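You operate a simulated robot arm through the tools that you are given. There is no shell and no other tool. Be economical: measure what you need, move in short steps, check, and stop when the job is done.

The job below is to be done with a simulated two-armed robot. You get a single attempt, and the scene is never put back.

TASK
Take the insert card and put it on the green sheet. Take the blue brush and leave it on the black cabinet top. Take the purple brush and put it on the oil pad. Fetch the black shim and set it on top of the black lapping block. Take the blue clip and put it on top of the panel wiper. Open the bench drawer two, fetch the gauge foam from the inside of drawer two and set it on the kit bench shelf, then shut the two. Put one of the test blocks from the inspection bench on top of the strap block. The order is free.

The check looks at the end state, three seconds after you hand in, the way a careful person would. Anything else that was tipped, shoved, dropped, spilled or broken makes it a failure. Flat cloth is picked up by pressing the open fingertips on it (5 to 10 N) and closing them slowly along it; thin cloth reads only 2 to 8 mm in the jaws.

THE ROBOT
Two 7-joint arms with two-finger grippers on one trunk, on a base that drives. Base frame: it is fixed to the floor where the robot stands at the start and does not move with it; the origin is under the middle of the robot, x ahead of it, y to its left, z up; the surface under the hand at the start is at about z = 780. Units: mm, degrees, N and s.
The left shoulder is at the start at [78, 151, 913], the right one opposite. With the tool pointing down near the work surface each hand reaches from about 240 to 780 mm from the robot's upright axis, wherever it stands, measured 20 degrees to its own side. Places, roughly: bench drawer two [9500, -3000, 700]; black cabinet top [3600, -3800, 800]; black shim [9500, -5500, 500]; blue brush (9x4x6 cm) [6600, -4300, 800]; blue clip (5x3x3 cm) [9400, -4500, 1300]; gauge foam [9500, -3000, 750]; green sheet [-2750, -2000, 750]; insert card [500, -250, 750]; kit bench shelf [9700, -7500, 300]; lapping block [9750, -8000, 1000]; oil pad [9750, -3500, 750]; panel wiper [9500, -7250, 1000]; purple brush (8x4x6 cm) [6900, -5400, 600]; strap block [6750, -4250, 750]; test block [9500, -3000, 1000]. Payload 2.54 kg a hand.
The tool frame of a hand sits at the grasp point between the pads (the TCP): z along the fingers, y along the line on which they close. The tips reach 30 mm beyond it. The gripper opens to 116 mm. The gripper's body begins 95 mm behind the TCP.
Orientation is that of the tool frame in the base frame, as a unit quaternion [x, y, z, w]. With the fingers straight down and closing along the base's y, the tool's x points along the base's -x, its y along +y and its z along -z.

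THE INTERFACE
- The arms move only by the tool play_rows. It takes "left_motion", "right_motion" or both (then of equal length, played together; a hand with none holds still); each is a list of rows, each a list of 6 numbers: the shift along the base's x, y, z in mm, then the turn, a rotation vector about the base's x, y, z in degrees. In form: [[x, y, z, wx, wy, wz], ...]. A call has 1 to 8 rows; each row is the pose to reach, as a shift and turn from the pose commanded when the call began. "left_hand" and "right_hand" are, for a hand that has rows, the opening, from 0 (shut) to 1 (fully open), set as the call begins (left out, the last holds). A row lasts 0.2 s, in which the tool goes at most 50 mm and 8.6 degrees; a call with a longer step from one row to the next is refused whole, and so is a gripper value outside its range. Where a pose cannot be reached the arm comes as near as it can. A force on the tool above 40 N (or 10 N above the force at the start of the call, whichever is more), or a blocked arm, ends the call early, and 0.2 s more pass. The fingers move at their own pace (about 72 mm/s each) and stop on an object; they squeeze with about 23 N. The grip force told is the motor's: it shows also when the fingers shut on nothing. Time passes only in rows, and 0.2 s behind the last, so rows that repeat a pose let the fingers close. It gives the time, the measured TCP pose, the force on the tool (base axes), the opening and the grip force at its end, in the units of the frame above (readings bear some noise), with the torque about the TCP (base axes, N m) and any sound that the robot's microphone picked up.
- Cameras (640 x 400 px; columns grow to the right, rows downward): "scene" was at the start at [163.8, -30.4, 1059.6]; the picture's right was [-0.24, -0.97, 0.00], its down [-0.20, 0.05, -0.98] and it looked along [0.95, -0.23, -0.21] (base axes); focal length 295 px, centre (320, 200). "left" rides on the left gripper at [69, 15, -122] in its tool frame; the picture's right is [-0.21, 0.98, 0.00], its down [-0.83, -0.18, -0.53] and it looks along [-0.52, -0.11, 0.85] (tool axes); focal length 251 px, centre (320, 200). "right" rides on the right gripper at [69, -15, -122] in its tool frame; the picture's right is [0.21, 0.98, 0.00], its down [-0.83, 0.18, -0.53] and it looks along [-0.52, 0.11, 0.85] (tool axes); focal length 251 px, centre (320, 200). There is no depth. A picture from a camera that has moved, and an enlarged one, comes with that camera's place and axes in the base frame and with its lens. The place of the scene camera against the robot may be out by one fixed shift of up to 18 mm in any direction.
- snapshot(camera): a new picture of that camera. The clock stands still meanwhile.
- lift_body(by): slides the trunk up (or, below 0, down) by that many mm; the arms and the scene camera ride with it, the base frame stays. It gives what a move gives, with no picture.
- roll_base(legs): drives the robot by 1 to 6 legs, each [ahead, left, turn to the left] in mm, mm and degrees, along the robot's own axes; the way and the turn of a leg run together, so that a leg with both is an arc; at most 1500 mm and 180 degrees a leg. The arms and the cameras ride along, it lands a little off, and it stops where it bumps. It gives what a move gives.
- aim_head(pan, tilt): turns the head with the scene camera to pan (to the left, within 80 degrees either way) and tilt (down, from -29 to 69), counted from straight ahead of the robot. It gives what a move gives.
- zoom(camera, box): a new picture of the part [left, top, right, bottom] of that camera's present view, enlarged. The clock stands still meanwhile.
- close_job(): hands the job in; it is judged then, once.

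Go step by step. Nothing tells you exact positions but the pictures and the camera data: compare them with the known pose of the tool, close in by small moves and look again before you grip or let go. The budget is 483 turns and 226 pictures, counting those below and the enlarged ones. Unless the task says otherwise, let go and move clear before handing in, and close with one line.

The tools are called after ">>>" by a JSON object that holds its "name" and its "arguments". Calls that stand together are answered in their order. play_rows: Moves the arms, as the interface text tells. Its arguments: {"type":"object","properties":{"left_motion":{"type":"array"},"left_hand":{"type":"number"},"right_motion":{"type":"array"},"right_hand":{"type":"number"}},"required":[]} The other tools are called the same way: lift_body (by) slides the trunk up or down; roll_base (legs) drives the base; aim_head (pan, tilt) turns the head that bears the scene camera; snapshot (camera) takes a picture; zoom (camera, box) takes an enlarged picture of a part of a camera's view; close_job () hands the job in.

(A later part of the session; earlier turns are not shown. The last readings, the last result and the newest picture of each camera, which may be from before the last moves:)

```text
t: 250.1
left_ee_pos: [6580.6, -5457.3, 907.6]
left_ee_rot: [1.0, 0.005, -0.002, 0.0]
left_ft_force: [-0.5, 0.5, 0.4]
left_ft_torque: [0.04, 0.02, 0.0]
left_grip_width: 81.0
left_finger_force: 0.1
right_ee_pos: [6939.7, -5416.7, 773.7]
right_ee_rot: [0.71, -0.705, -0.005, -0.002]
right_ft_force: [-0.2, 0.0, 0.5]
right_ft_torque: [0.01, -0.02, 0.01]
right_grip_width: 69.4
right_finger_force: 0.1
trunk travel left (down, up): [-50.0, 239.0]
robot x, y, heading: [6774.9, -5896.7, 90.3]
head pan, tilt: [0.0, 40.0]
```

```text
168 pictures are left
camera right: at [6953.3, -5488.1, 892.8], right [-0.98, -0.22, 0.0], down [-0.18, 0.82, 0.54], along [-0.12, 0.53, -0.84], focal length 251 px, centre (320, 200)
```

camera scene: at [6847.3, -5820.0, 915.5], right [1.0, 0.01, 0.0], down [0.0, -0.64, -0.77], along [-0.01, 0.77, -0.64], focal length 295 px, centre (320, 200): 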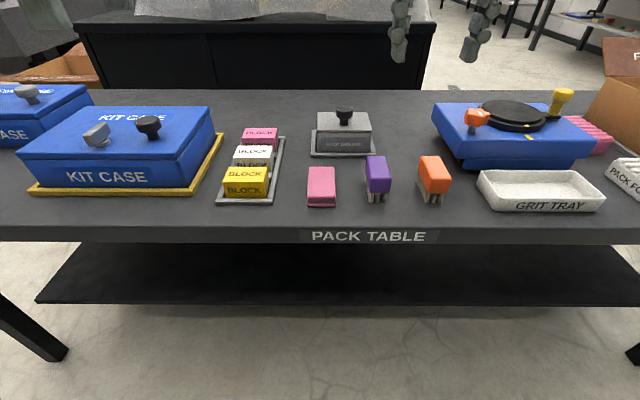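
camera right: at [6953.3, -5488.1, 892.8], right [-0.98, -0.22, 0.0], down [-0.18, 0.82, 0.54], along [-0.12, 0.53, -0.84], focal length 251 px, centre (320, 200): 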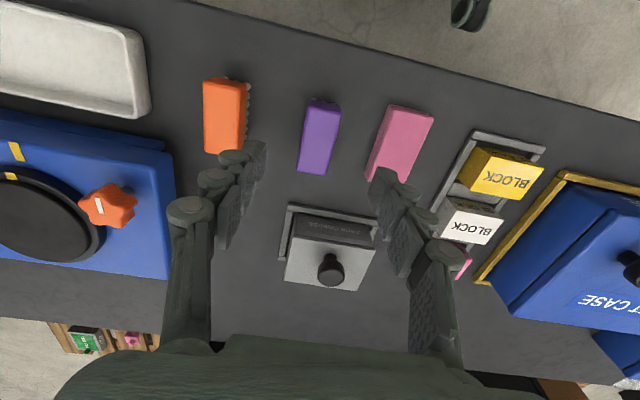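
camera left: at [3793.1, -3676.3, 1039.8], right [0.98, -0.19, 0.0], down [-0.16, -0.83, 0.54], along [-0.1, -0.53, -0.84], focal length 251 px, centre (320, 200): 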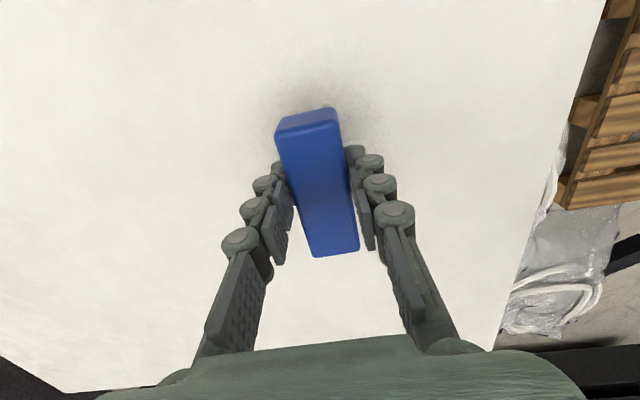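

Brush centre ≈ [6934, -5406], top z ≈ 650. Aligning and descending partway.

>>> {"name": "play_rows", "arguments": {"right_motion": [[-3, 5, -25, 0, 0, 0], [-5, 10, -55, 0, 0, 0], [-5, 10, -80, 0, 0, 0], [-5, 10, -95, 0, 0, 0]]}}

>>> {"name": "snapshot", "arguments": {"camera": "right"}}

>>> {"name": "zoom", "arguments": {"camera": "scene", "box": [300, 80, 540, 230]}}

```text
t: 251.1
left_ee_pos: [6579.2, -5456.4, 906.4]
left_ee_rot: [1.0, 0.005, -0.002, -0.001]
left_ft_force: [-0.8, -1.0, 0.3]
left_ft_torque: [0.0, -0.05, 0.01]
left_grip_width: 81.1
left_finger_force: 0.0
right_ee_pos: [6933.9, -5407.9, 677.5]
right_ee_rot: [0.709, -0.705, -0.004, -0.002]
right_ft_force: [0.2, 0.0, 0.7]
right_ft_torque: [0.0, -0.03, -0.02]
right_grip_width: 69.3
right_finger_force: 0.1
trunk travel left (down, up): [-50.0, 239.0]
robot x, y, heading: [6777.0, -5896.4, 90.6]
head pan, tilt: [0.0, 40.0]
```

```text
167 pictures are left
camera right: at [6948.5, -5478.7, 797.6], right [-0.98, -0.22, 0.0], down [-0.19, 0.82, 0.54], along [-0.12, 0.53, -0.84], focal length 251 px, centre (320, 200)
```

right: 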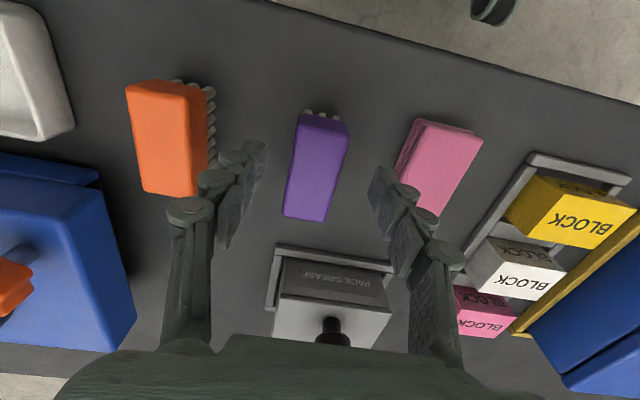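

```text
2.67 times, centred on (420, 155) of scene
camera zoom: at [6777.8, -5750.2, 915.4], right [1.0, 0.01, 0.0], down [0.0, -0.64, -0.77], along [-0.01, 0.77, -0.64], focal length 786 px, centre (53, 320)
```

zoom: 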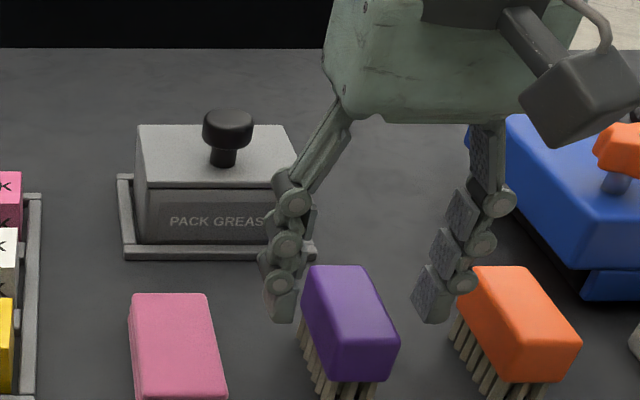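

Well centred on the brush per the hand camera. Descending 36 mm and closing.

>>> {"name": "play_rows", "arguments": {"right_motion": [[1, 2, -20, 0, 0, 0], [1, 4, -36, 0, 0, 0], [1, 4, -36, 0, 0, 0]]}}

>>> {"name": "snapshot", "arguments": {"camera": "right"}}

>>> {"name": "zoom", "arguments": {"camera": "scene", "box": [300, 80, 540, 230]}}

```text
t: 251.9
left_ee_pos: [6580.3, -5456.9, 906.9]
left_ee_rot: [1.0, 0.005, -0.001, -0.001]
left_ft_force: [0.5, 1.2, -1.3]
left_ft_torque: [-0.02, 0.01, 0.02]
left_grip_width: 81.2
left_finger_force: 0.0
right_ee_pos: [6935.2, -5403.7, 641.5]
right_ee_rot: [0.71, -0.704, -0.005, -0.003]
right_ft_force: [0.2, 0.1, 0.8]
right_ft_torque: [-0.01, 0.01, -0.01]
right_grip_width: 69.4
right_finger_force: 0.1
trunk travel left (down, up): [-50.0, 239.0]
robot x, y, heading: [6773.3, -5891.8, 90.8]
head pan, tilt: [0.0, 40.0]
```

```text
165 pictures are left
camera right: at [6949.2, -5474.6, 761.6], right [-0.98, -0.22, 0.0], down [-0.19, 0.82, 0.54], along [-0.12, 0.53, -0.84], focal length 251 px, centre (320, 200)
```

right: 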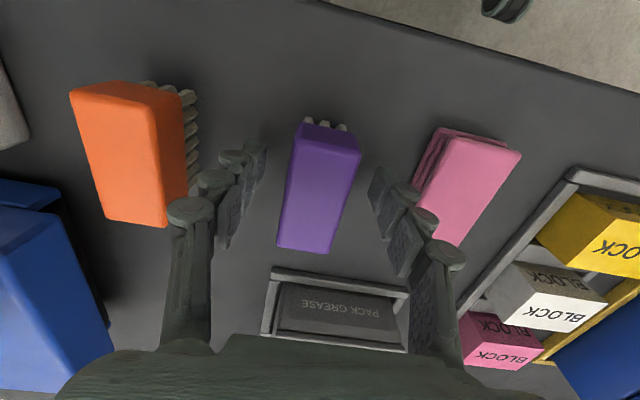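

```text
2.67 times, centred on (420, 155) of scene
camera zoom: at [6777.9, -5750.2, 915.4], right [1.0, 0.01, 0.0], down [0.0, -0.64, -0.77], along [-0.01, 0.77, -0.64], focal length 786 px, centre (53, 320)
```

zoom: 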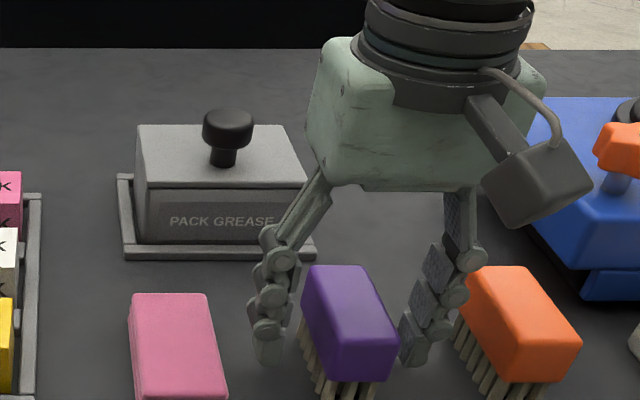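

Fingers bracket the purple brush without touching neighbours. Close and lift.

>>> {"name": "play_rows", "arguments": {"right_motion": [[0, 0, 0, 0, 0, 0], [0, 0, 0, 0, 0, 0], [0, 0, 0, 0, 0, 0], [0, 0, 0, 0, 0, 0], [0, 0, 30, 0, 0, 0], [0, 0, 75, 0, 0, 0], [0, 0, 120, 0, 0, 0], [0, -20, 160, 0, 0, 0]], "right_hand": 0}}

>>> {"name": "snapshot", "arguments": {"camera": "scene"}}

```text
t: 253.7
left_ee_pos: [6579.4, -5457.7, 906.8]
left_ee_rot: [1.0, 0.005, -0.002, -0.001]
left_ft_force: [-1.2, 0.1, -0.4]
left_ft_torque: [-0.05, -0.02, 0.01]
left_grip_width: 81.1
left_finger_force: 0.0
right_ee_pos: [6936.1, -5423.5, 802.2]
right_ee_rot: [0.709, -0.705, -0.005, -0.002]
right_ft_force: [0.0, 0.0, -1.1]
right_ft_torque: [0.0, 0.0, -0.02]
right_grip_width: 32.4
right_finger_force: 23.1
trunk travel left (down, up): [-50.0, 239.0]
robot x, y, heading: [6771.8, -5892.6, 90.3]
head pan, tilt: [0.0, 40.0]
```

```text
163 pictures are left
camera scene: at [6777.9, -5750.2, 915.4], right [1.0, 0.01, 0.0], down [0.0, -0.64, -0.77], along [-0.01, 0.77, -0.64], focal length 295 px, centre (320, 200)
```

scene: 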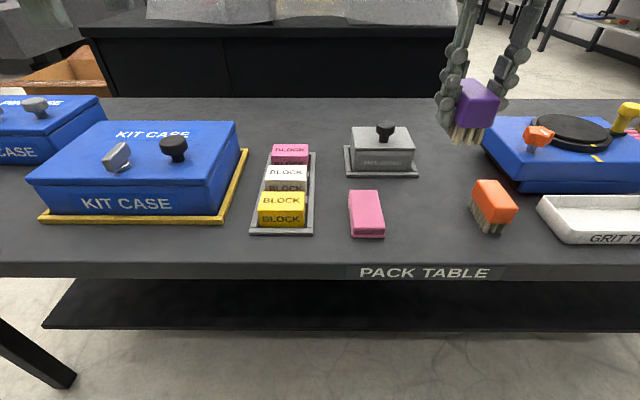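

Purple brush is held. I tuck the right hand, raise the trunk, and drive to the drawer bench at the wall.

>>> {"name": "play_rows", "arguments": {"right_motion": [[15, -25, 15, 0, 0, 0], [35, -55, 30, 0, 0, 0], [55, -85, 40, 0, 0, 0], [70, -110, 50, 0, 0, 0]]}}

>>> {"name": "lift_body", "arguments": {"by": 180}}

>>> {"name": "roll_base", "arguments": {"legs": [[-150, 0, 0], [0, 0, -90.4], [985, 0, 0], [985, 0, 0], [0, 1350, 0], [0, 1300, 0]]}}

>>> {"name": "aim_head", "arguments": {"pan": 0, "tilt": 25}}

>>> {"name": "snapshot", "arguments": {"camera": "scene"}}

```text
t: 254.7
left_ee_pos: [6580.4, -5455.6, 906.8]
left_ee_rot: [1.0, 0.005, -0.003, -0.002]
left_ft_force: [0.5, 0.4, -0.4]
left_ft_torque: [-0.02, 0.01, 0.01]
left_grip_width: 81.1
left_finger_force: 0.1
right_ee_pos: [7006.3, -5535.6, 850.9]
right_ee_rot: [0.709, -0.705, -0.005, -0.002]
right_ft_force: [0.9, -0.2, -0.8]
right_ft_torque: [-0.02, 0.03, 0.03]
right_grip_width: 32.3
right_finger_force: 23.0
trunk travel left (down, up): [-50.0, 239.0]
robot x, y, heading: [6773.1, -5895.2, 90.5]
head pan, tilt: [0.0, 40.0]
```

```text
t: 256.7
left_ee_pos: [6580.5, -5455.8, 1087.0]
left_ee_rot: [1.0, 0.004, -0.001, 0.0]
left_ft_force: [-0.5, -0.4, -0.4]
left_ft_torque: [0.01, -0.06, 0.0]
left_grip_width: 81.3
left_finger_force: 0.0
right_ee_pos: [7006.3, -5534.6, 1031.5]
right_ee_rot: [0.709, -0.705, -0.004, -0.002]
right_ft_force: [-0.5, 0.1, -0.8]
right_ft_torque: [0.0, -0.01, 0.01]
right_grip_width: 32.5
right_finger_force: 22.8
trunk travel left (down, up): [-230.0, 59.0]
robot x, y, heading: [6772.5, -5892.0, 90.4]
head pan, tilt: [0.0, 40.0]
```

```text
t: 296.5
left_ee_pos: [9217.3, -3216.1, 1087.5]
left_ee_rot: [-0.703, 0.712, 0.0, 0.001]
left_ft_force: [0.1, 0.2, -0.1]
left_ft_torque: [-0.01, 0.01, 0.02]
left_grip_width: 81.2
left_finger_force: 0.1
right_ee_pos: [9130.3, -3641.0, 1032.3]
right_ee_rot: [0.007, 1.0, 0.002, 0.006]
right_ft_force: [-0.5, -0.1, -0.6]
right_ft_torque: [-0.01, -0.01, -0.01]
right_grip_width: 32.5
right_finger_force: 22.8
trunk travel left (down, up): [-230.0, 59.0]
robot x, y, heading: [8771.5, -3400.8, -0.7]
head pan, tilt: [0.0, 40.0]
```

```text
t: 297.3
left_ee_pos: [9216.0, -3216.9, 1086.4]
left_ee_rot: [-0.703, 0.712, 0.001, 0.002]
left_ft_force: [0.3, -0.1, 0.7]
left_ft_torque: [-0.03, -0.03, 0.01]
left_grip_width: 81.2
left_finger_force: 0.1
right_ee_pos: [9130.2, -3640.7, 1032.0]
right_ee_rot: [0.007, 1.0, 0.001, 0.004]
right_ft_force: [-0.1, 0.4, -0.8]
right_ft_torque: [0.01, 0.0, 0.0]
right_grip_width: 32.5
right_finger_force: 23.1
trunk travel left (down, up): [-230.0, 59.0]
robot x, y, heading: [8773.2, -3399.6, -1.0]
head pan, tilt: [0.0, 25.0]
```

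```text
162 pictures are left
camera scene: at [8939.9, -3411.2, 1118.6], right [-0.01, -1.0, 0.0], down [-0.42, 0.01, -0.91], along [0.91, -0.01, -0.42], focal length 295 px, centre (320, 200)
```

scene: 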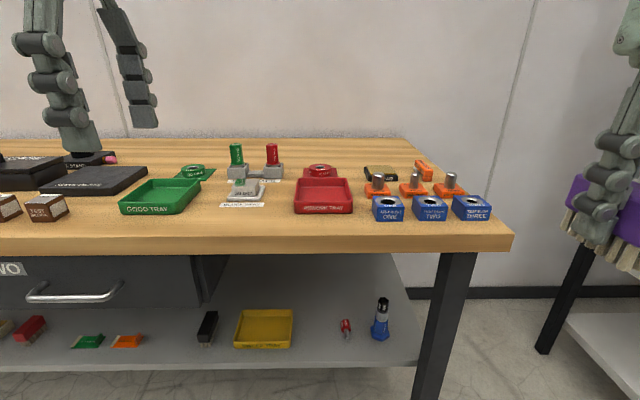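

Drawer two's handle is visible left; brown test blocks at left; zooming to find the oil pad.

>>> {"name": "zoom", "arguments": {"camera": "scene", "box": [100, 120, 340, 270]}}

>>> {"name": "zoom", "arguments": {"camera": "scene", "box": [290, 120, 530, 270]}}

```text
2.67 times, centred on (220, 195) of scene
camera zoom: at [8939.9, -3411.2, 1118.6], right [-0.01, -1.0, 0.0], down [-0.42, 0.01, -0.91], along [0.91, -0.01, -0.42], focal length 786 px, centre (587, 213)
```

zoom: 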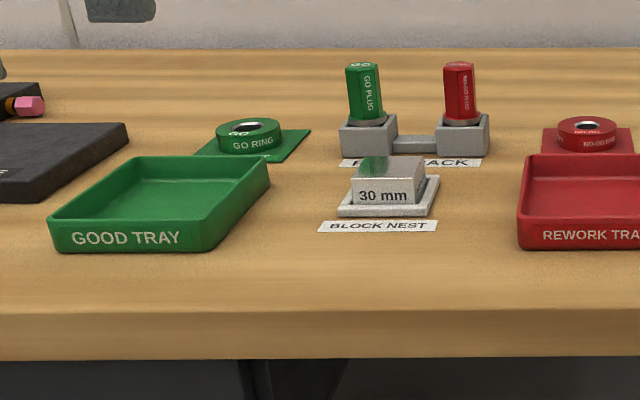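

```text
2.67 times, centred on (410, 195) of scene
camera zoom: at [8939.9, -3411.2, 1118.6], right [-0.01, -1.0, 0.0], down [-0.42, 0.01, -0.91], along [0.91, -0.01, -0.42], focal length 786 px, centre (80, 213)
```

zoom: 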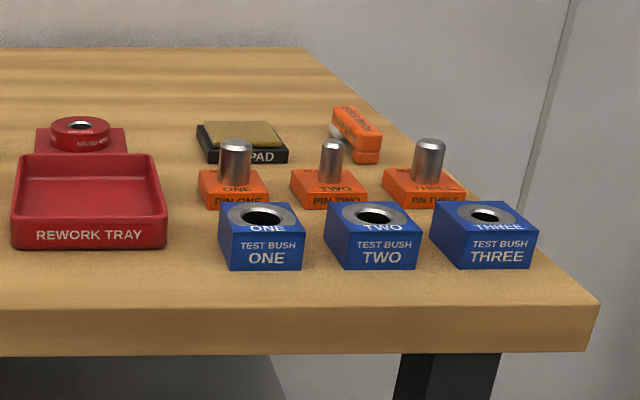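

The oil pad is ≈ [9790, -3605], behind the "pin one". I take a right-hand view to fix the bench edge and height.

>>> {"name": "snapshot", "arguments": {"camera": "right"}}

>>> {"name": "snapshot", "arguments": {"camera": "left"}}

```text
159 pictures are left
camera right: at [9058.3, -3655.5, 1151.5], right [-0.2, 0.98, 0.0], down [0.82, 0.17, 0.54], along [0.53, 0.11, -0.84], focal length 251 px, centre (320, 200)
```

right: 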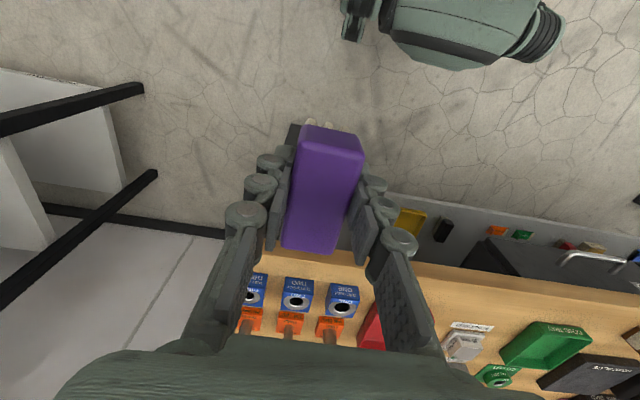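

```text
158 pictures are left
camera left: at [9201.4, -3285.9, 1207.3], right [-0.97, 0.23, 0.0], down [0.19, 0.82, 0.54], along [0.12, 0.52, -0.84], focal length 251 px, centre (320, 200)
```

left: 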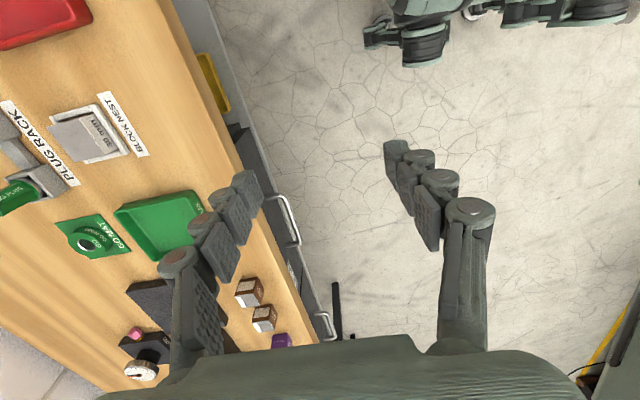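

Bench front edge is near x 9350–9380 and its top z around 800–850. I move 200 mm closer and look again.

>>> {"name": "roll_base", "arguments": {"legs": [[200, 0, 1.0]]}}

>>> {"name": "snapshot", "arguments": {"camera": "scene"}}

>>> {"name": "snapshot", "arguments": {"camera": "right"}}

```text
t: 298.9
left_ee_pos: [9413.3, -3209.7, 1086.0]
left_ee_rot: [0.709, -0.705, -0.002, -0.001]
left_ft_force: [0.1, 0.6, -0.1]
left_ft_torque: [0.01, 0.05, -0.01]
left_grip_width: 81.3
left_finger_force: 0.1
right_ee_pos: [9333.6, -3634.9, 1031.5]
right_ee_rot: [-0.001, 1.0, 0.001, 0.006]
right_ft_force: [0.9, 0.5, -0.7]
right_ft_torque: [0.05, 0.0, -0.01]
right_grip_width: 32.6
right_finger_force: 23.3
trunk travel left (down, up): [-230.0, 59.0]
robot x, y, heading: [8971.8, -3401.7, 0.5]
head pan, tilt: [0.0, 25.0]
```

```text
157 pictures are left
camera scene: at [9139.2, -3409.3, 1118.6], right [0.0, -1.0, 0.0], down [-0.42, 0.0, -0.91], along [0.91, 0.0, -0.42], focal length 295 px, centre (320, 200)
```

scene: 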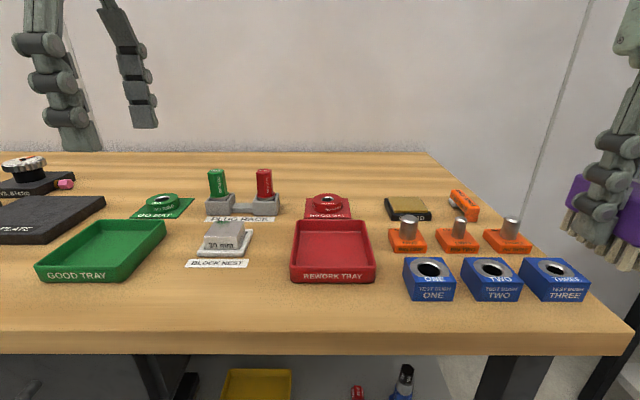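

```text
156 pictures are left
camera right: at [9262.2, -3651.3, 1151.3], right [-0.22, 0.98, 0.0], down [0.82, 0.18, 0.54], along [0.53, 0.12, -0.84], focal length 251 px, centre (320, 200)
```

right: 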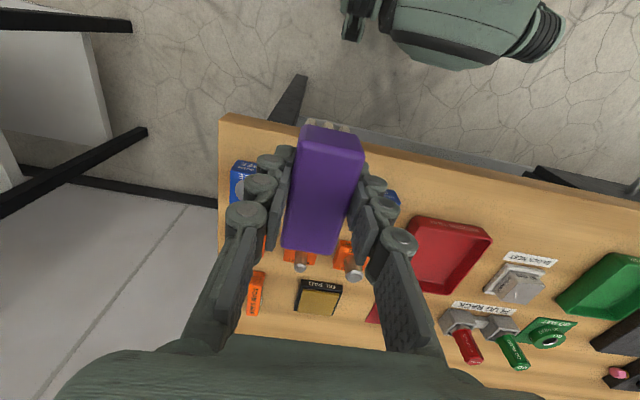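

Bench top z ≈ 850, oil pad ≈ [9641, -3573]. For reach I rotate the right hand 90° (mirror of what worked for the left), while moving ahead.

>>> {"name": "play_rows", "arguments": {"right_motion": [[15, 0, 0, 0, 0, -8.5], [30, 5, 0, 0, 0, -17], [45, 10, 0, 0, 0, -25.5], [60, 15, 0, 0, 0, -34], [75, 20, 0, 0, 0, -42.5], [90, 25, 0, 0, 0, -51], [105, 30, 0, 0, 0, -59.5], [120, 35, 0, 0, 0, -68]]}}

>>> {"name": "play_rows", "arguments": {"right_motion": [[35, 5, 0, 0, 0, -8], [70, 10, -5, 0, 0, -16], [105, 15, -15, 0, 0, -22], [140, 20, -25, 0, 0, -22], [170, 25, -35, 0, 0, -22], [192, 27, -45, 0, 0, -22]]}}

>>> {"name": "snapshot", "arguments": {"camera": "right"}}

>>> {"name": "snapshot", "arguments": {"camera": "scene"}}

```text
t: 300.7
left_ee_pos: [9411.9, -3209.4, 1086.2]
left_ee_rot: [0.708, -0.706, -0.001, -0.001]
left_ft_force: [-1.0, -0.1, -0.8]
left_ft_torque: [0.0, -0.01, 0.0]
left_grip_width: 81.0
left_finger_force: 0.1
right_ee_pos: [9454.0, -3599.3, 1031.6]
right_ee_rot: [0.559, 0.829, -0.002, 0.005]
right_ft_force: [0.1, 0.7, -1.8]
right_ft_torque: [0.01, -0.01, 0.0]
right_grip_width: 32.5
right_finger_force: 22.5
trunk travel left (down, up): [-230.0, 59.0]
robot x, y, heading: [8972.9, -3403.7, 0.2]
head pan, tilt: [0.0, 25.0]
```

```text
t: 302.1
left_ee_pos: [9413.8, -3209.7, 1087.4]
left_ee_rot: [0.709, -0.706, -0.002, -0.001]
left_ft_force: [1.0, -0.6, -0.4]
left_ft_torque: [0.0, 0.06, 0.02]
left_grip_width: 81.0
left_finger_force: 0.0
right_ee_pos: [9600.3, -3604.1, 969.9]
right_ee_rot: [0.706, 0.708, -0.003, 0.005]
right_ft_force: [-0.5, -0.7, -1.0]
right_ft_torque: [-0.02, 0.02, -0.03]
right_grip_width: 32.5
right_finger_force: 22.8
right hand out of reach, approached as far as the arm can: row 4, 5, 6
trunk travel left (down, up): [-230.0, 59.0]
robot x, y, heading: [8977.1, -3404.4, 0.0]
head pan, tilt: [0.0, 25.0]
```

```text
155 pictures are left
camera right: at [9584.3, -3534.9, 1089.5], right [0.98, 0.22, 0.0], down [0.18, -0.82, 0.54], along [0.12, -0.53, -0.84], focal length 251 px, centre (320, 200)
```

right: 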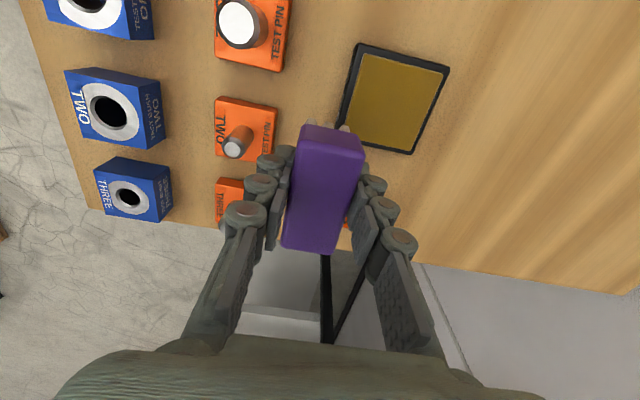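

```text
154 pictures are left
camera scene: at [9139.5, -3409.3, 1118.6], right [0.0, -1.0, 0.0], down [-0.42, 0.0, -0.91], along [0.91, 0.0, -0.42], focal length 295 px, centre (320, 200)
```

scene: 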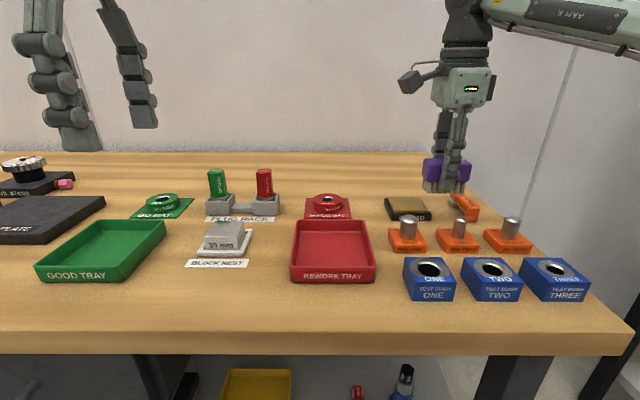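

The hand is 45 mm short. I drive 40 mm closer and raise the trunk a little, then line up over the pad at ≈ [9650, -3567].

>>> {"name": "roll_base", "arguments": {"legs": [[40, 20, 0]]}}

>>> {"name": "lift_body", "arguments": {"by": 50}}

>>> {"name": "play_rows", "arguments": {"right_motion": [[5, 10, -20, 0, 0, 0], [10, 15, -40, 0, 0, 0], [12, 17, -60, 0, 0, 0]]}}

>>> {"name": "snapshot", "arguments": {"camera": "right"}}

```text
t: 303.0
left_ee_pos: [9452.7, -3190.0, 1085.9]
left_ee_rot: [0.709, -0.705, -0.002, -0.002]
left_ft_force: [-0.3, -0.2, -0.5]
left_ft_torque: [0.0, 0.04, -0.02]
left_grip_width: 81.2
left_finger_force: 0.2
right_ee_pos: [9641.9, -3584.3, 969.0]
right_ee_rot: [0.705, 0.709, -0.002, 0.005]
right_ft_force: [-0.5, 0.0, -0.6]
right_ft_torque: [0.01, 0.04, -0.03]
right_grip_width: 32.4
right_finger_force: 22.6
trunk travel left (down, up): [-230.0, 59.0]
robot x, y, heading: [9015.0, -3380.1, 0.1]
head pan, tilt: [0.0, 25.0]
```

```text
t: 303.9
left_ee_pos: [9452.0, -3189.3, 1136.3]
left_ee_rot: [0.709, -0.705, -0.001, -0.001]
left_ft_force: [-0.6, 0.5, -0.5]
left_ft_torque: [-0.02, -0.02, -0.01]
left_grip_width: 81.2
left_finger_force: 0.2
right_ee_pos: [9639.6, -3584.5, 1019.6]
right_ee_rot: [0.706, 0.708, -0.003, 0.005]
right_ft_force: [0.1, -0.2, -0.1]
right_ft_torque: [-0.02, 0.01, -0.01]
right_grip_width: 32.3
right_finger_force: 22.4
trunk travel left (down, up): [-280.0, 9.0]
robot x, y, heading: [9013.0, -3378.3, 0.4]
head pan, tilt: [0.0, 25.0]
```

```text
t: 304.7
left_ee_pos: [9451.1, -3190.9, 1136.6]
left_ee_rot: [0.709, -0.705, -0.001, -0.001]
left_ft_force: [-0.1, 0.4, 0.5]
left_ft_torque: [0.02, 0.02, 0.01]
left_grip_width: 81.3
left_finger_force: 0.1
right_ee_pos: [9646.5, -3571.2, 959.6]
right_ee_rot: [0.706, 0.708, -0.001, 0.004]
right_ft_force: [0.2, 0.3, -1.4]
right_ft_torque: [0.01, 0.02, 0.01]
right_grip_width: 32.3
right_finger_force: 23.1
right hand out of reach, approached as far as the arm can: row 1, 2, 3
trunk travel left (down, up): [-280.0, 9.0]
robot x, y, heading: [9014.0, -3380.2, 0.2]
head pan, tilt: [0.0, 25.0]
```

```text
153 pictures are left
camera right: at [9628.7, -3502.2, 1079.2], right [0.98, 0.22, 0.0], down [0.18, -0.82, 0.54], along [0.12, -0.53, -0.84], focal length 251 px, centre (320, 200)
```

right: 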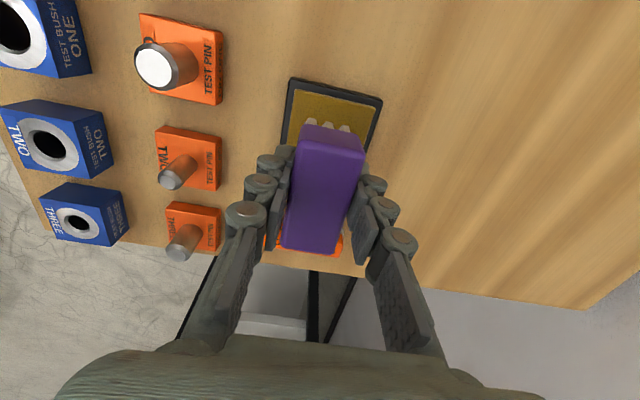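

The brush is over the pad (pad ≈ x 9617–9688, y -3533…-3605). Lowering gently to contact.

>>> {"name": "play_rows", "arguments": {"right_motion": [[2, 1, -12, 0, 0, 0], [4, 1, -20, 0, 0, 0], [4, 1, -26, 0, 0, 0], [4, 1, -31, 0, 0, 0], [4, 1, -35, 0, 0, 0]]}}

>>> {"name": "zoom", "arguments": {"camera": "scene", "box": [340, 130, 540, 255]}}

```text
t: 305.9
left_ee_pos: [9452.3, -3189.8, 1136.0]
left_ee_rot: [0.709, -0.705, -0.001, -0.001]
left_ft_force: [-0.2, 0.0, 0.8]
left_ft_torque: [-0.04, 0.02, 0.03]
left_grip_width: 80.8
left_finger_force: 0.1
right_ee_pos: [9648.3, -3571.6, 924.9]
right_ee_rot: [0.706, 0.708, -0.001, 0.004]
right_ft_force: [-0.1, 0.4, -1.2]
right_ft_torque: [0.0, 0.02, 0.0]
right_grip_width: 32.3
right_finger_force: 23.2
trunk travel left (down, up): [-280.0, 9.0]
robot x, y, heading: [9010.8, -3380.3, 0.2]
head pan, tilt: [0.0, 25.0]
```

```text
3.20 times, centred on (440, 192) of scene
camera zoom: at [9178.4, -3389.2, 1168.7], right [0.0, -1.0, 0.0], down [-0.42, 0.0, -0.91], along [0.91, 0.0, -0.42], focal length 943 px, centre (-64, 224)
```

zoom: 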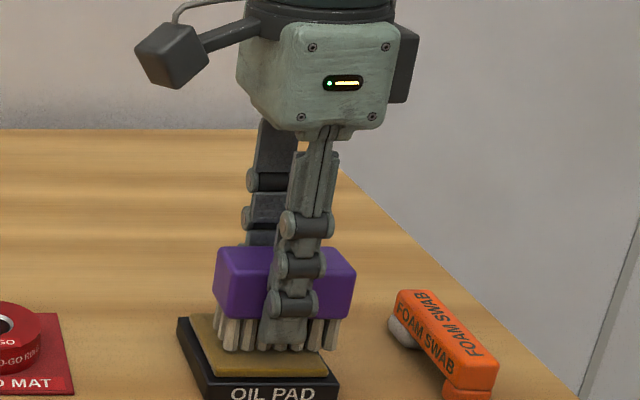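

Slightly right of centre; I shift 9 mm to the left (+y) and lower to contact.

>>> {"name": "play_rows", "arguments": {"right_motion": [[0, 5, 0, 0, 0, 0], [0, 9, -3, 0, 0, 0], [0, 9, -6, 0, 0, 0], [0, 9, -9, 0, 0, 0], [0, 9, -12, 0, 0, 0], [0, 9, -15, 0, 0, 0]]}}

>>> {"name": "zoom", "arguments": {"camera": "scene", "box": [340, 130, 540, 255]}}

```text
t: 307.3
left_ee_pos: [9450.0, -3189.6, 1137.1]
left_ee_rot: [0.709, -0.705, -0.001, -0.002]
left_ft_force: [-0.6, 0.7, -0.1]
left_ft_torque: [0.03, -0.02, 0.01]
left_grip_width: 81.4
left_finger_force: 0.0
right_ee_pos: [9643.3, -3566.7, 911.6]
right_ee_rot: [0.706, 0.709, 0.0, 0.006]
right_ft_force: [6.0, 0.0, 19.4]
right_ft_torque: [-0.01, -0.05, 0.01]
right_grip_width: 32.7
right_finger_force: 22.9
right hand out of reach, approached as far as the arm can: row 1, 2, 3, 4, 5, 6
trunk travel left (down, up): [-280.0, 9.0]
robot x, y, heading: [9011.7, -3380.8, 0.2]
head pan, tilt: [0.0, 25.0]
```

```text
3.20 times, centred on (440, 192) of scene
camera zoom: at [9177.1, -3388.6, 1169.0], right [0.0, -1.0, 0.0], down [-0.42, 0.0, -0.91], along [0.91, 0.0, -0.42], focal length 943 px, centre (-64, 224)
```

zoom: 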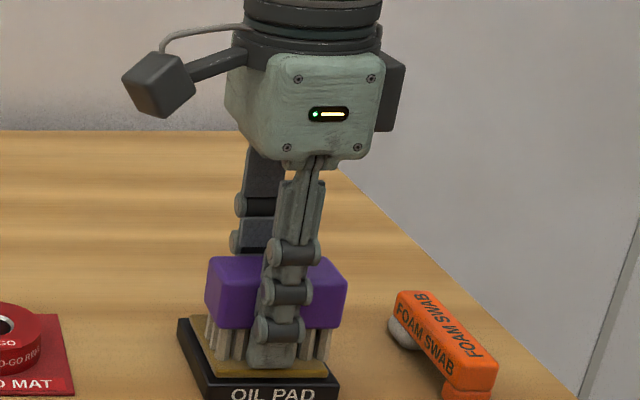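

Seated on the pad. Releasing and rising straight up.

>>> {"name": "play_rows", "arguments": {"right_motion": [[0, 0, 1, 0, 0, 0], [0, 0, 1, 0, 0, 0], [0, 0, 1, 0, 0, 0]], "right_hand": 0.55}}

>>> {"name": "play_rows", "arguments": {"right_motion": [[0, 0, 25, 0, 0, 0], [0, 0, 60, 0, 0, 0], [-15, 0, 100, 0, 0, 0], [-45, 0, 130, 0, 0, 0], [-90, 0, 145, 0, 0, 0], [-135, 0, 150, 0, 0, 0], [-180, 0, 150, 0, 0, 0], [-220, 0, 150, 0, 0, 0]]}}

>>> {"name": "zoom", "arguments": {"camera": "scene", "box": [340, 130, 540, 255]}}

```text
t: 308.1
left_ee_pos: [9451.6, -3190.9, 1137.3]
left_ee_rot: [0.709, -0.705, -0.001, -0.001]
left_ft_force: [-0.4, 0.2, 0.9]
left_ft_torque: [0.0, 0.01, 0.01]
left_grip_width: 81.2
left_finger_force: 0.0
right_ee_pos: [9643.8, -3566.9, 910.4]
right_ee_rot: [0.705, 0.709, -0.002, 0.005]
right_ft_force: [-0.5, -0.4, 0.3]
right_ft_torque: [-0.01, -0.02, -0.01]
right_grip_width: 63.8
right_finger_force: 0.1
trunk travel left (down, up): [-280.0, 9.0]
robot x, y, heading: [9013.2, -3379.7, 0.2]
head pan, tilt: [0.0, 25.0]
```

```text
t: 309.9
left_ee_pos: [9451.7, -3189.5, 1136.4]
left_ee_rot: [0.709, -0.705, -0.001, -0.002]
left_ft_force: [0.5, 0.4, -0.9]
left_ft_torque: [0.03, 0.0, -0.02]
left_grip_width: 81.5
left_finger_force: 0.1
right_ee_pos: [9422.4, -3567.4, 1060.7]
right_ee_rot: [0.706, 0.708, -0.002, 0.005]
right_ft_force: [0.1, 0.3, 0.3]
right_ft_torque: [0.01, 0.01, 0.0]
right_grip_width: 63.9
right_finger_force: 0.1
trunk travel left (down, up): [-280.0, 9.0]
robot x, y, heading: [9014.5, -3381.8, 0.0]
head pan, tilt: [0.0, 25.0]
```

```text
3.20 times, centred on (440, 192) of scene
camera zoom: at [9177.7, -3389.3, 1168.9], right [0.0, -1.0, 0.0], down [-0.42, 0.0, -0.91], along [0.91, 0.0, -0.42], focal length 943 px, centre (-64, 224)
```

zoom: 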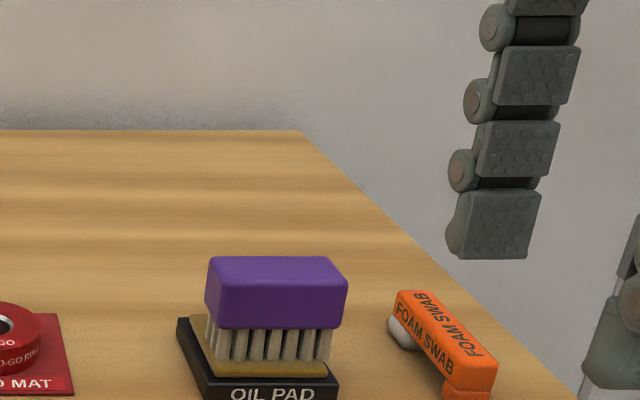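

Purple brush is on the oil pad. Now I back up 250 mm and slide left to face drawer two and the test blocks.

>>> {"name": "roll_base", "arguments": {"legs": [[-250, 0, 0], [0, 330, 0]]}}

>>> {"name": "aim_head", "arguments": {"pan": 0, "tilt": 30}}

>>> {"name": "snapshot", "arguments": {"camera": "scene"}}

```text
t: 315.1
left_ee_pos: [9201.0, -2859.0, 1136.1]
left_ee_rot: [0.71, -0.705, -0.002, -0.002]
left_ft_force: [-0.1, 0.8, 0.1]
left_ft_torque: [-0.02, 0.0, 0.02]
left_grip_width: 81.1
left_finger_force: 0.1
right_ee_pos: [9173.1, -3235.0, 1060.9]
right_ee_rot: [0.706, 0.709, -0.002, 0.005]
right_ft_force: [0.1, -0.2, 0.6]
right_ft_torque: [0.0, 0.03, -0.02]
right_grip_width: 64.0
right_finger_force: 0.0
trunk travel left (down, up): [-280.0, 9.0]
robot x, y, heading: [8762.1, -3049.0, 0.5]
head pan, tilt: [0.0, 25.0]
```

```text
t: 315.8
left_ee_pos: [9201.7, -2858.0, 1136.6]
left_ee_rot: [0.709, -0.705, -0.001, -0.001]
left_ft_force: [0.0, 0.5, 0.3]
left_ft_torque: [-0.03, 0.01, 0.01]
left_grip_width: 81.3
left_finger_force: 0.0
right_ee_pos: [9173.5, -3235.3, 1061.0]
right_ee_rot: [0.705, 0.709, -0.002, 0.005]
right_ft_force: [0.0, -0.6, 0.8]
right_ft_torque: [0.06, -0.02, -0.02]
right_grip_width: 63.6
right_finger_force: 0.0
trunk travel left (down, up): [-280.0, 9.0]
robot x, y, heading: [8763.0, -3051.5, 0.4]
head pan, tilt: [0.0, 30.0]
```

```text
149 pictures are left
camera scene: at [8926.0, -3058.9, 1160.8], right [0.01, -1.0, 0.0], down [-0.5, 0.0, -0.87], along [0.87, 0.01, -0.5], focal length 295 px, centre (320, 200)
```

scene: 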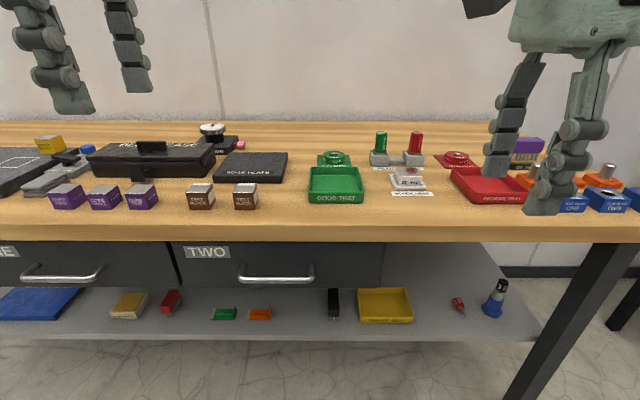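

Handle of drawer two ≈ [9340, -2971, 745], bench slab z ≈ 809–858. I'll use the left hand tilted 30° forward to grasp the bar; first lower the trunk and move to a pre-grasp.

>>> {"name": "lift_body", "arguments": {"by": -100}}

>>> {"name": "play_rows", "arguments": {"left_motion": [[8, -15, -25, 0, -7, 0], [16, -30, -50, 0, -14, 0], [25, -45, -75, 0, -21, 0], [33, -60, -105, 0, -28, 0], [40, -75, -135, 0, -30, 0], [45, -90, -165, 0, -30, 0], [50, -105, -190, 0, -30, 0], [55, -113, -215, 0, -30, 0]], "left_hand": 0.3}}

>>> {"name": "snapshot", "arguments": {"camera": "scene"}}

>>> {"name": "snapshot", "arguments": {"camera": "left"}}

```text
t: 317.1
left_ee_pos: [9201.1, -2858.5, 1036.7]
left_ee_rot: [0.709, -0.705, 0.0, -0.002]
left_ft_force: [0.1, 0.0, 0.6]
left_ft_torque: [-0.01, -0.01, -0.01]
left_grip_width: 81.1
left_finger_force: 0.1
right_ee_pos: [9172.0, -3236.5, 960.1]
right_ee_rot: [0.705, 0.709, -0.002, 0.005]
right_ft_force: [-0.2, 0.2, 0.4]
right_ft_torque: [-0.01, -0.01, -0.01]
right_grip_width: 63.5
right_finger_force: 0.0
trunk travel left (down, up): [-180.0, 109.0]
robot x, y, heading: [8763.5, -3053.0, 0.5]
head pan, tilt: [0.0, 30.0]
```

```text
t: 318.9
left_ee_pos: [9256.9, -2972.8, 821.3]
left_ee_rot: [0.686, -0.68, 0.184, -0.184]
left_ft_force: [0.4, 0.8, -0.3]
left_ft_torque: [-0.02, -0.03, 0.01]
left_grip_width: 35.0
left_finger_force: 0.0
right_ee_pos: [9174.0, -3236.8, 960.3]
right_ee_rot: [0.705, 0.709, -0.002, 0.004]
right_ft_force: [-0.4, 0.1, -0.1]
right_ft_torque: [0.02, -0.02, 0.03]
right_grip_width: 63.8
right_finger_force: 0.1
trunk travel left (down, up): [-180.0, 109.0]
robot x, y, heading: [8762.3, -3052.1, 0.5]
head pan, tilt: [0.0, 30.0]
```

```text
148 pictures are left
camera scene: at [8926.1, -3058.9, 1060.8], right [0.01, -1.0, 0.0], down [-0.5, 0.0, -0.87], along [0.87, 0.01, -0.5], focal length 295 px, centre (320, 200)
```

scene: 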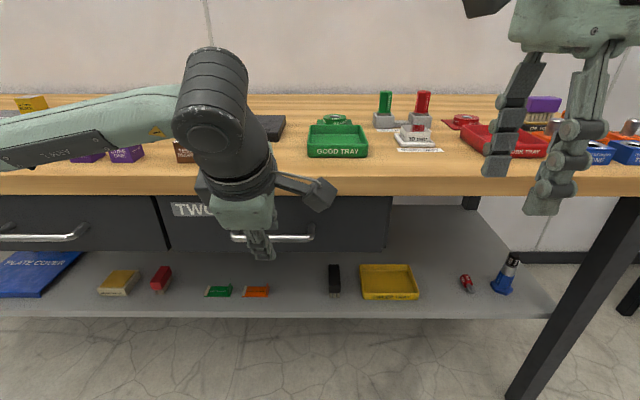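

```text
147 pictures are left
camera left: at [9183.5, -3042.1, 918.3], right [-0.85, 0.21, -0.49], down [-0.12, 0.83, 0.55], along [0.52, 0.52, -0.68], focal length 251 px, centre (320, 200)
```

left: 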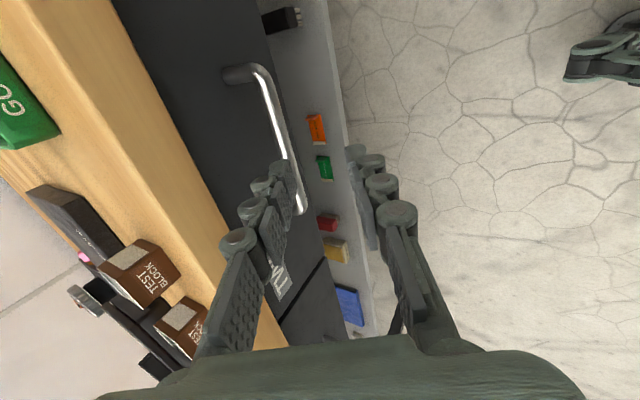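

The bar is at about [9346, -2963, 740], 140 mm long. I move to 60 mm short of it along the finger direction and look again.

>>> {"name": "play_rows", "arguments": {"left_motion": [[20, 4, -10, 0, 0, 0], [40, 8, -20, 0, 0, 0], [59, 8, -29, 0, 0, 0]], "left_hand": 0.3}}

>>> {"name": "snapshot", "arguments": {"camera": "left"}}

>>> {"name": "zoom", "arguments": {"camera": "scene", "box": [180, 150, 380, 275]}}

```text
t: 319.7
left_ee_pos: [9315.1, -2963.8, 793.3]
left_ee_rot: [0.686, -0.68, 0.182, -0.184]
left_ft_force: [0.6, 0.3, -0.2]
left_ft_torque: [-0.02, -0.04, -0.04]
left_grip_width: 34.8
left_finger_force: 0.1
right_ee_pos: [9172.9, -3236.1, 958.7]
right_ee_rot: [0.705, 0.709, -0.002, 0.005]
right_ft_force: [-0.3, 0.4, 0.3]
right_ft_torque: [0.01, 0.01, -0.01]
right_grip_width: 63.9
right_finger_force: 0.0
trunk travel left (down, up): [-180.0, 109.0]
robot x, y, heading: [8761.3, -3053.1, 0.3]
head pan, tilt: [0.0, 30.0]
```

```text
146 pictures are left
camera left: at [9242.3, -3033.4, 889.5], right [-0.85, 0.21, -0.49], down [-0.12, 0.82, 0.55], along [0.52, 0.53, -0.67], focal length 251 px, centre (320, 200)
```

left: 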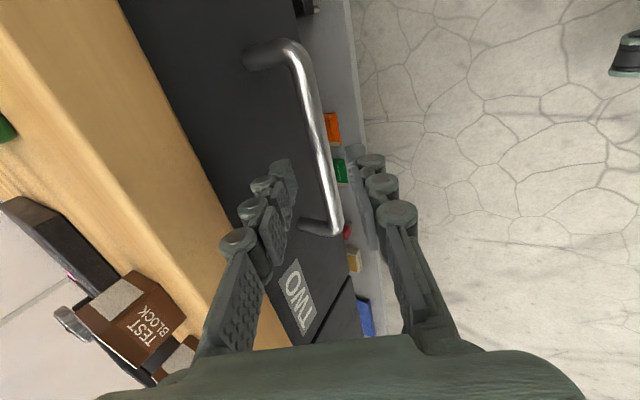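

```text
3.20 times, centred on (280, 212) of scene
camera zoom: at [8926.1, -3058.9, 1060.7], right [0.01, -1.0, 0.0], down [-0.5, 0.0, -0.87], along [0.87, 0.01, -0.5], focal length 943 px, centre (448, 160)
```

zoom: 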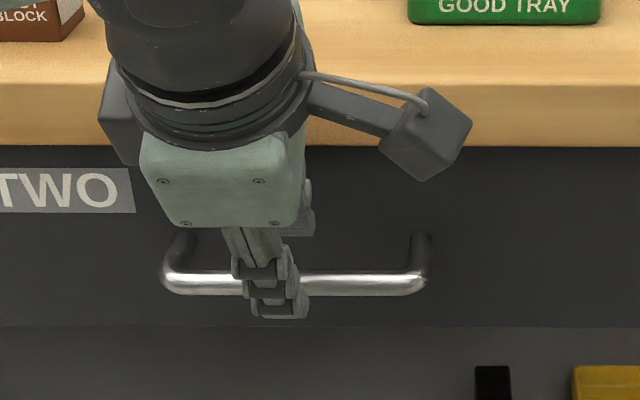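

The bar passes right between the two finger tips. I advance 46 mm along the fingers and close.

>>> {"name": "play_rows", "arguments": {"left_motion": [[8, 0, -14, 0, 0, 0], [16, 0, -28, 0, 0, 0], [23, 0, -41, 0, 0, 0], [23, 0, -41, 0, 0, 0]], "left_hand": 0.3}}

>>> {"name": "snapshot", "arguments": {"camera": "left"}}

```text
t: 320.7
left_ee_pos: [9337.6, -2963.4, 751.2]
left_ee_rot: [0.686, -0.68, 0.182, -0.184]
left_ft_force: [0.3, 0.7, -0.6]
left_ft_torque: [-0.02, 0.0, 0.01]
left_grip_width: 34.9
left_finger_force: 0.0
right_ee_pos: [9172.9, -3235.8, 959.9]
right_ee_rot: [0.705, 0.709, -0.003, 0.005]
right_ft_force: [-0.1, -1.2, -0.4]
right_ft_torque: [-0.01, -0.05, 0.01]
right_grip_width: 63.6
right_finger_force: 0.1
trunk travel left (down, up): [-180.0, 109.0]
robot x, y, heading: [8760.4, -3054.9, 0.5]
head pan, tilt: [0.0, 30.0]
```

```text
144 pictures are left
camera left: at [9265.2, -3033.7, 848.8], right [-0.85, 0.21, -0.49], down [-0.12, 0.83, 0.55], along [0.52, 0.53, -0.68], focal length 251 px, centre (320, 200)
```

left: 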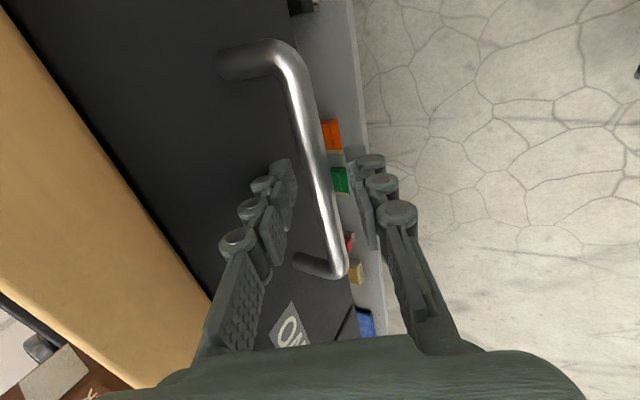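

The bar is between the pads. Close, then pull slowly.

>>> {"name": "play_rows", "arguments": {"left_motion": [[0, 0, 0, 0, 0, 0], [0, 0, 0, 0, 0, 0], [-8, 0, 0, 0, 0, 0], [-25, 0, 0, 0, 0, 0], [-50, 0, 0, 0, 0, 0], [-80, 0, 0, 0, 0, 0], [-110, 0, 0, 0, 0, 0], [-140, 0, 0, 0, 0, 0]], "left_hand": 0}}

>>> {"name": "snapshot", "arguments": {"camera": "scene"}}

```text
t: 322.5
left_ee_pos: [9197.4, -2963.8, 753.1]
left_ee_rot: [0.686, -0.681, 0.182, -0.183]
left_ft_force: [-1.4, -6.3, -9.4]
left_ft_torque: [0.21, 0.06, -0.52]
left_grip_width: 11.2
left_finger_force: 38.6
right_ee_pos: [9173.5, -3236.5, 960.3]
right_ee_rot: [0.705, 0.709, -0.002, 0.004]
right_ft_force: [0.1, 0.4, -0.5]
right_ft_torque: [0.0, 0.03, -0.03]
right_grip_width: 63.7
right_finger_force: 0.1
trunk travel left (down, up): [-180.0, 109.0]
robot x, y, heading: [8760.8, -3049.0, 0.4]
head pan, tilt: [0.0, 30.0]
```

```text
143 pictures are left
camera scene: at [8926.4, -3059.2, 1060.6], right [0.01, -1.0, 0.0], down [-0.5, 0.0, -0.87], along [0.87, 0.01, -0.5], focal length 295 px, centre (320, 200)
```

scene: 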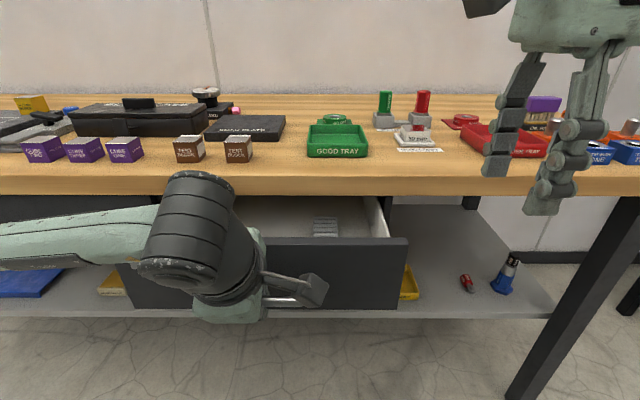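

The drawer is opening; gauge foam shows inside. Pulling another 100 mm.

>>> {"name": "play_rows", "arguments": {"left_motion": [[-20, 0, 0, 0, 0, 0], [-45, 0, 0, 0, 0, 0], [-70, 0, 0, 0, 0, 0], [-95, 0, 0, 0, 0, 0], [-110, 0, 0, 0, 0, 0]]}}

>>> {"name": "snapshot", "arguments": {"camera": "scene"}}

```text
t: 323.3
left_ee_pos: [9158.1, -2979.3, 750.8]
left_ee_rot: [0.689, -0.678, 0.173, -0.188]
left_ft_force: [-2.0, 2.4, -8.3]
left_ft_torque: [0.8, -0.03, -0.09]
left_grip_width: 11.2
left_finger_force: 38.5
left hand out of reach, approached as far as the arm can: row 2, 3, 4
right_ee_pos: [9173.6, -3234.1, 961.4]
right_ee_rot: [0.704, 0.71, -0.002, 0.005]
right_ft_force: [0.2, -0.2, 0.4]
right_ft_torque: [-0.01, -0.01, 0.02]
right_grip_width: 63.8
right_finger_force: 0.0
trunk travel left (down, up): [-180.0, 109.0]
robot x, y, heading: [8761.5, -3051.1, 0.5]
head pan, tilt: [0.0, 30.0]
stopped in row 4 (left hand): the force on the tool passed its limit at 58 N (the readings are from after the stop); the commanded pose is now the measured one
```

```text
142 pictures are left
camera scene: at [8926.2, -3057.6, 1060.8], right [0.01, -1.0, 0.0], down [-0.5, 0.0, -0.87], along [0.87, 0.01, -0.5], focal length 295 px, centre (320, 200)
```

scene: 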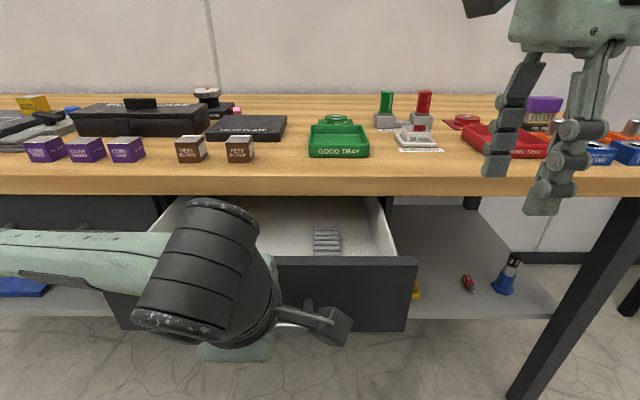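

The arm hit its limit; I pull the drawer out a bit more by backing the base 90 mm.

>>> {"name": "roll_base", "arguments": {"legs": [[-90, 0, 0]]}}

>>> {"name": "snapshot", "arguments": {"camera": "scene"}}

>>> {"name": "snapshot", "arguments": {"camera": "right"}}

```text
t: 324.4
left_ee_pos: [9071.0, -2977.4, 751.0]
left_ee_rot: [0.69, -0.677, 0.175, -0.187]
left_ft_force: [0.0, 12.0, -17.0]
left_ft_torque: [0.3, -0.03, -0.59]
left_grip_width: 11.3
left_finger_force: 38.5
right_ee_pos: [9084.9, -3234.1, 960.4]
right_ee_rot: [0.704, 0.71, -0.002, 0.005]
right_ft_force: [0.0, -0.3, 0.0]
right_ft_torque: [0.0, 0.01, 0.02]
right_grip_width: 63.9
right_finger_force: 0.0
trunk travel left (down, up): [-180.0, 109.0]
robot x, y, heading: [8673.9, -3050.6, 0.7]
head pan, tilt: [0.0, 30.0]
```

```text
141 pictures are left
camera scene: at [8837.3, -3057.5, 1060.5], right [0.01, -1.0, 0.0], down [-0.5, -0.01, -0.87], along [0.87, 0.01, -0.5], focal length 295 px, centre (320, 200)
```

scene: 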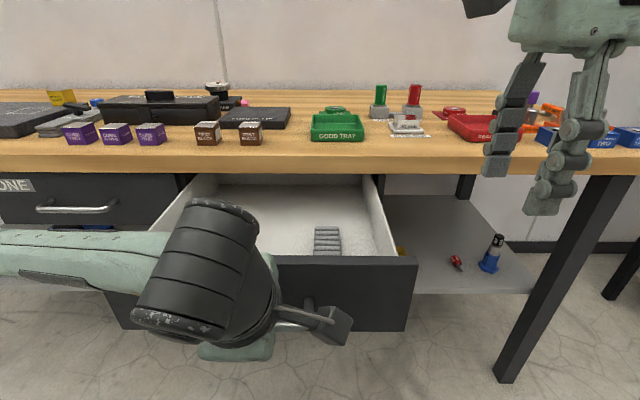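

```text
140 pictures are left
camera right: at [9067.1, -3163.8, 1080.2], right [0.97, 0.22, 0.0], down [0.19, -0.82, 0.54], along [0.12, -0.53, -0.84], focal length 251 px, centre (320, 200)
```

right: 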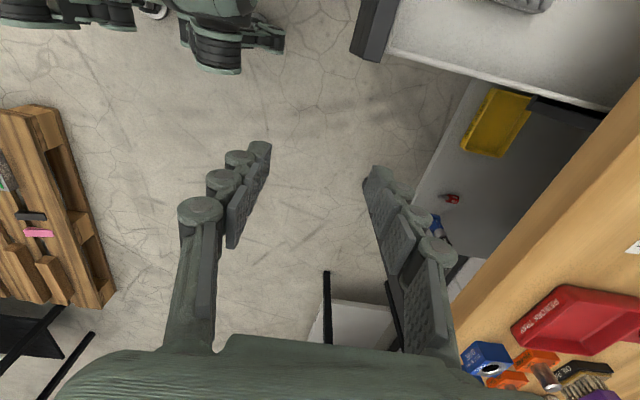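

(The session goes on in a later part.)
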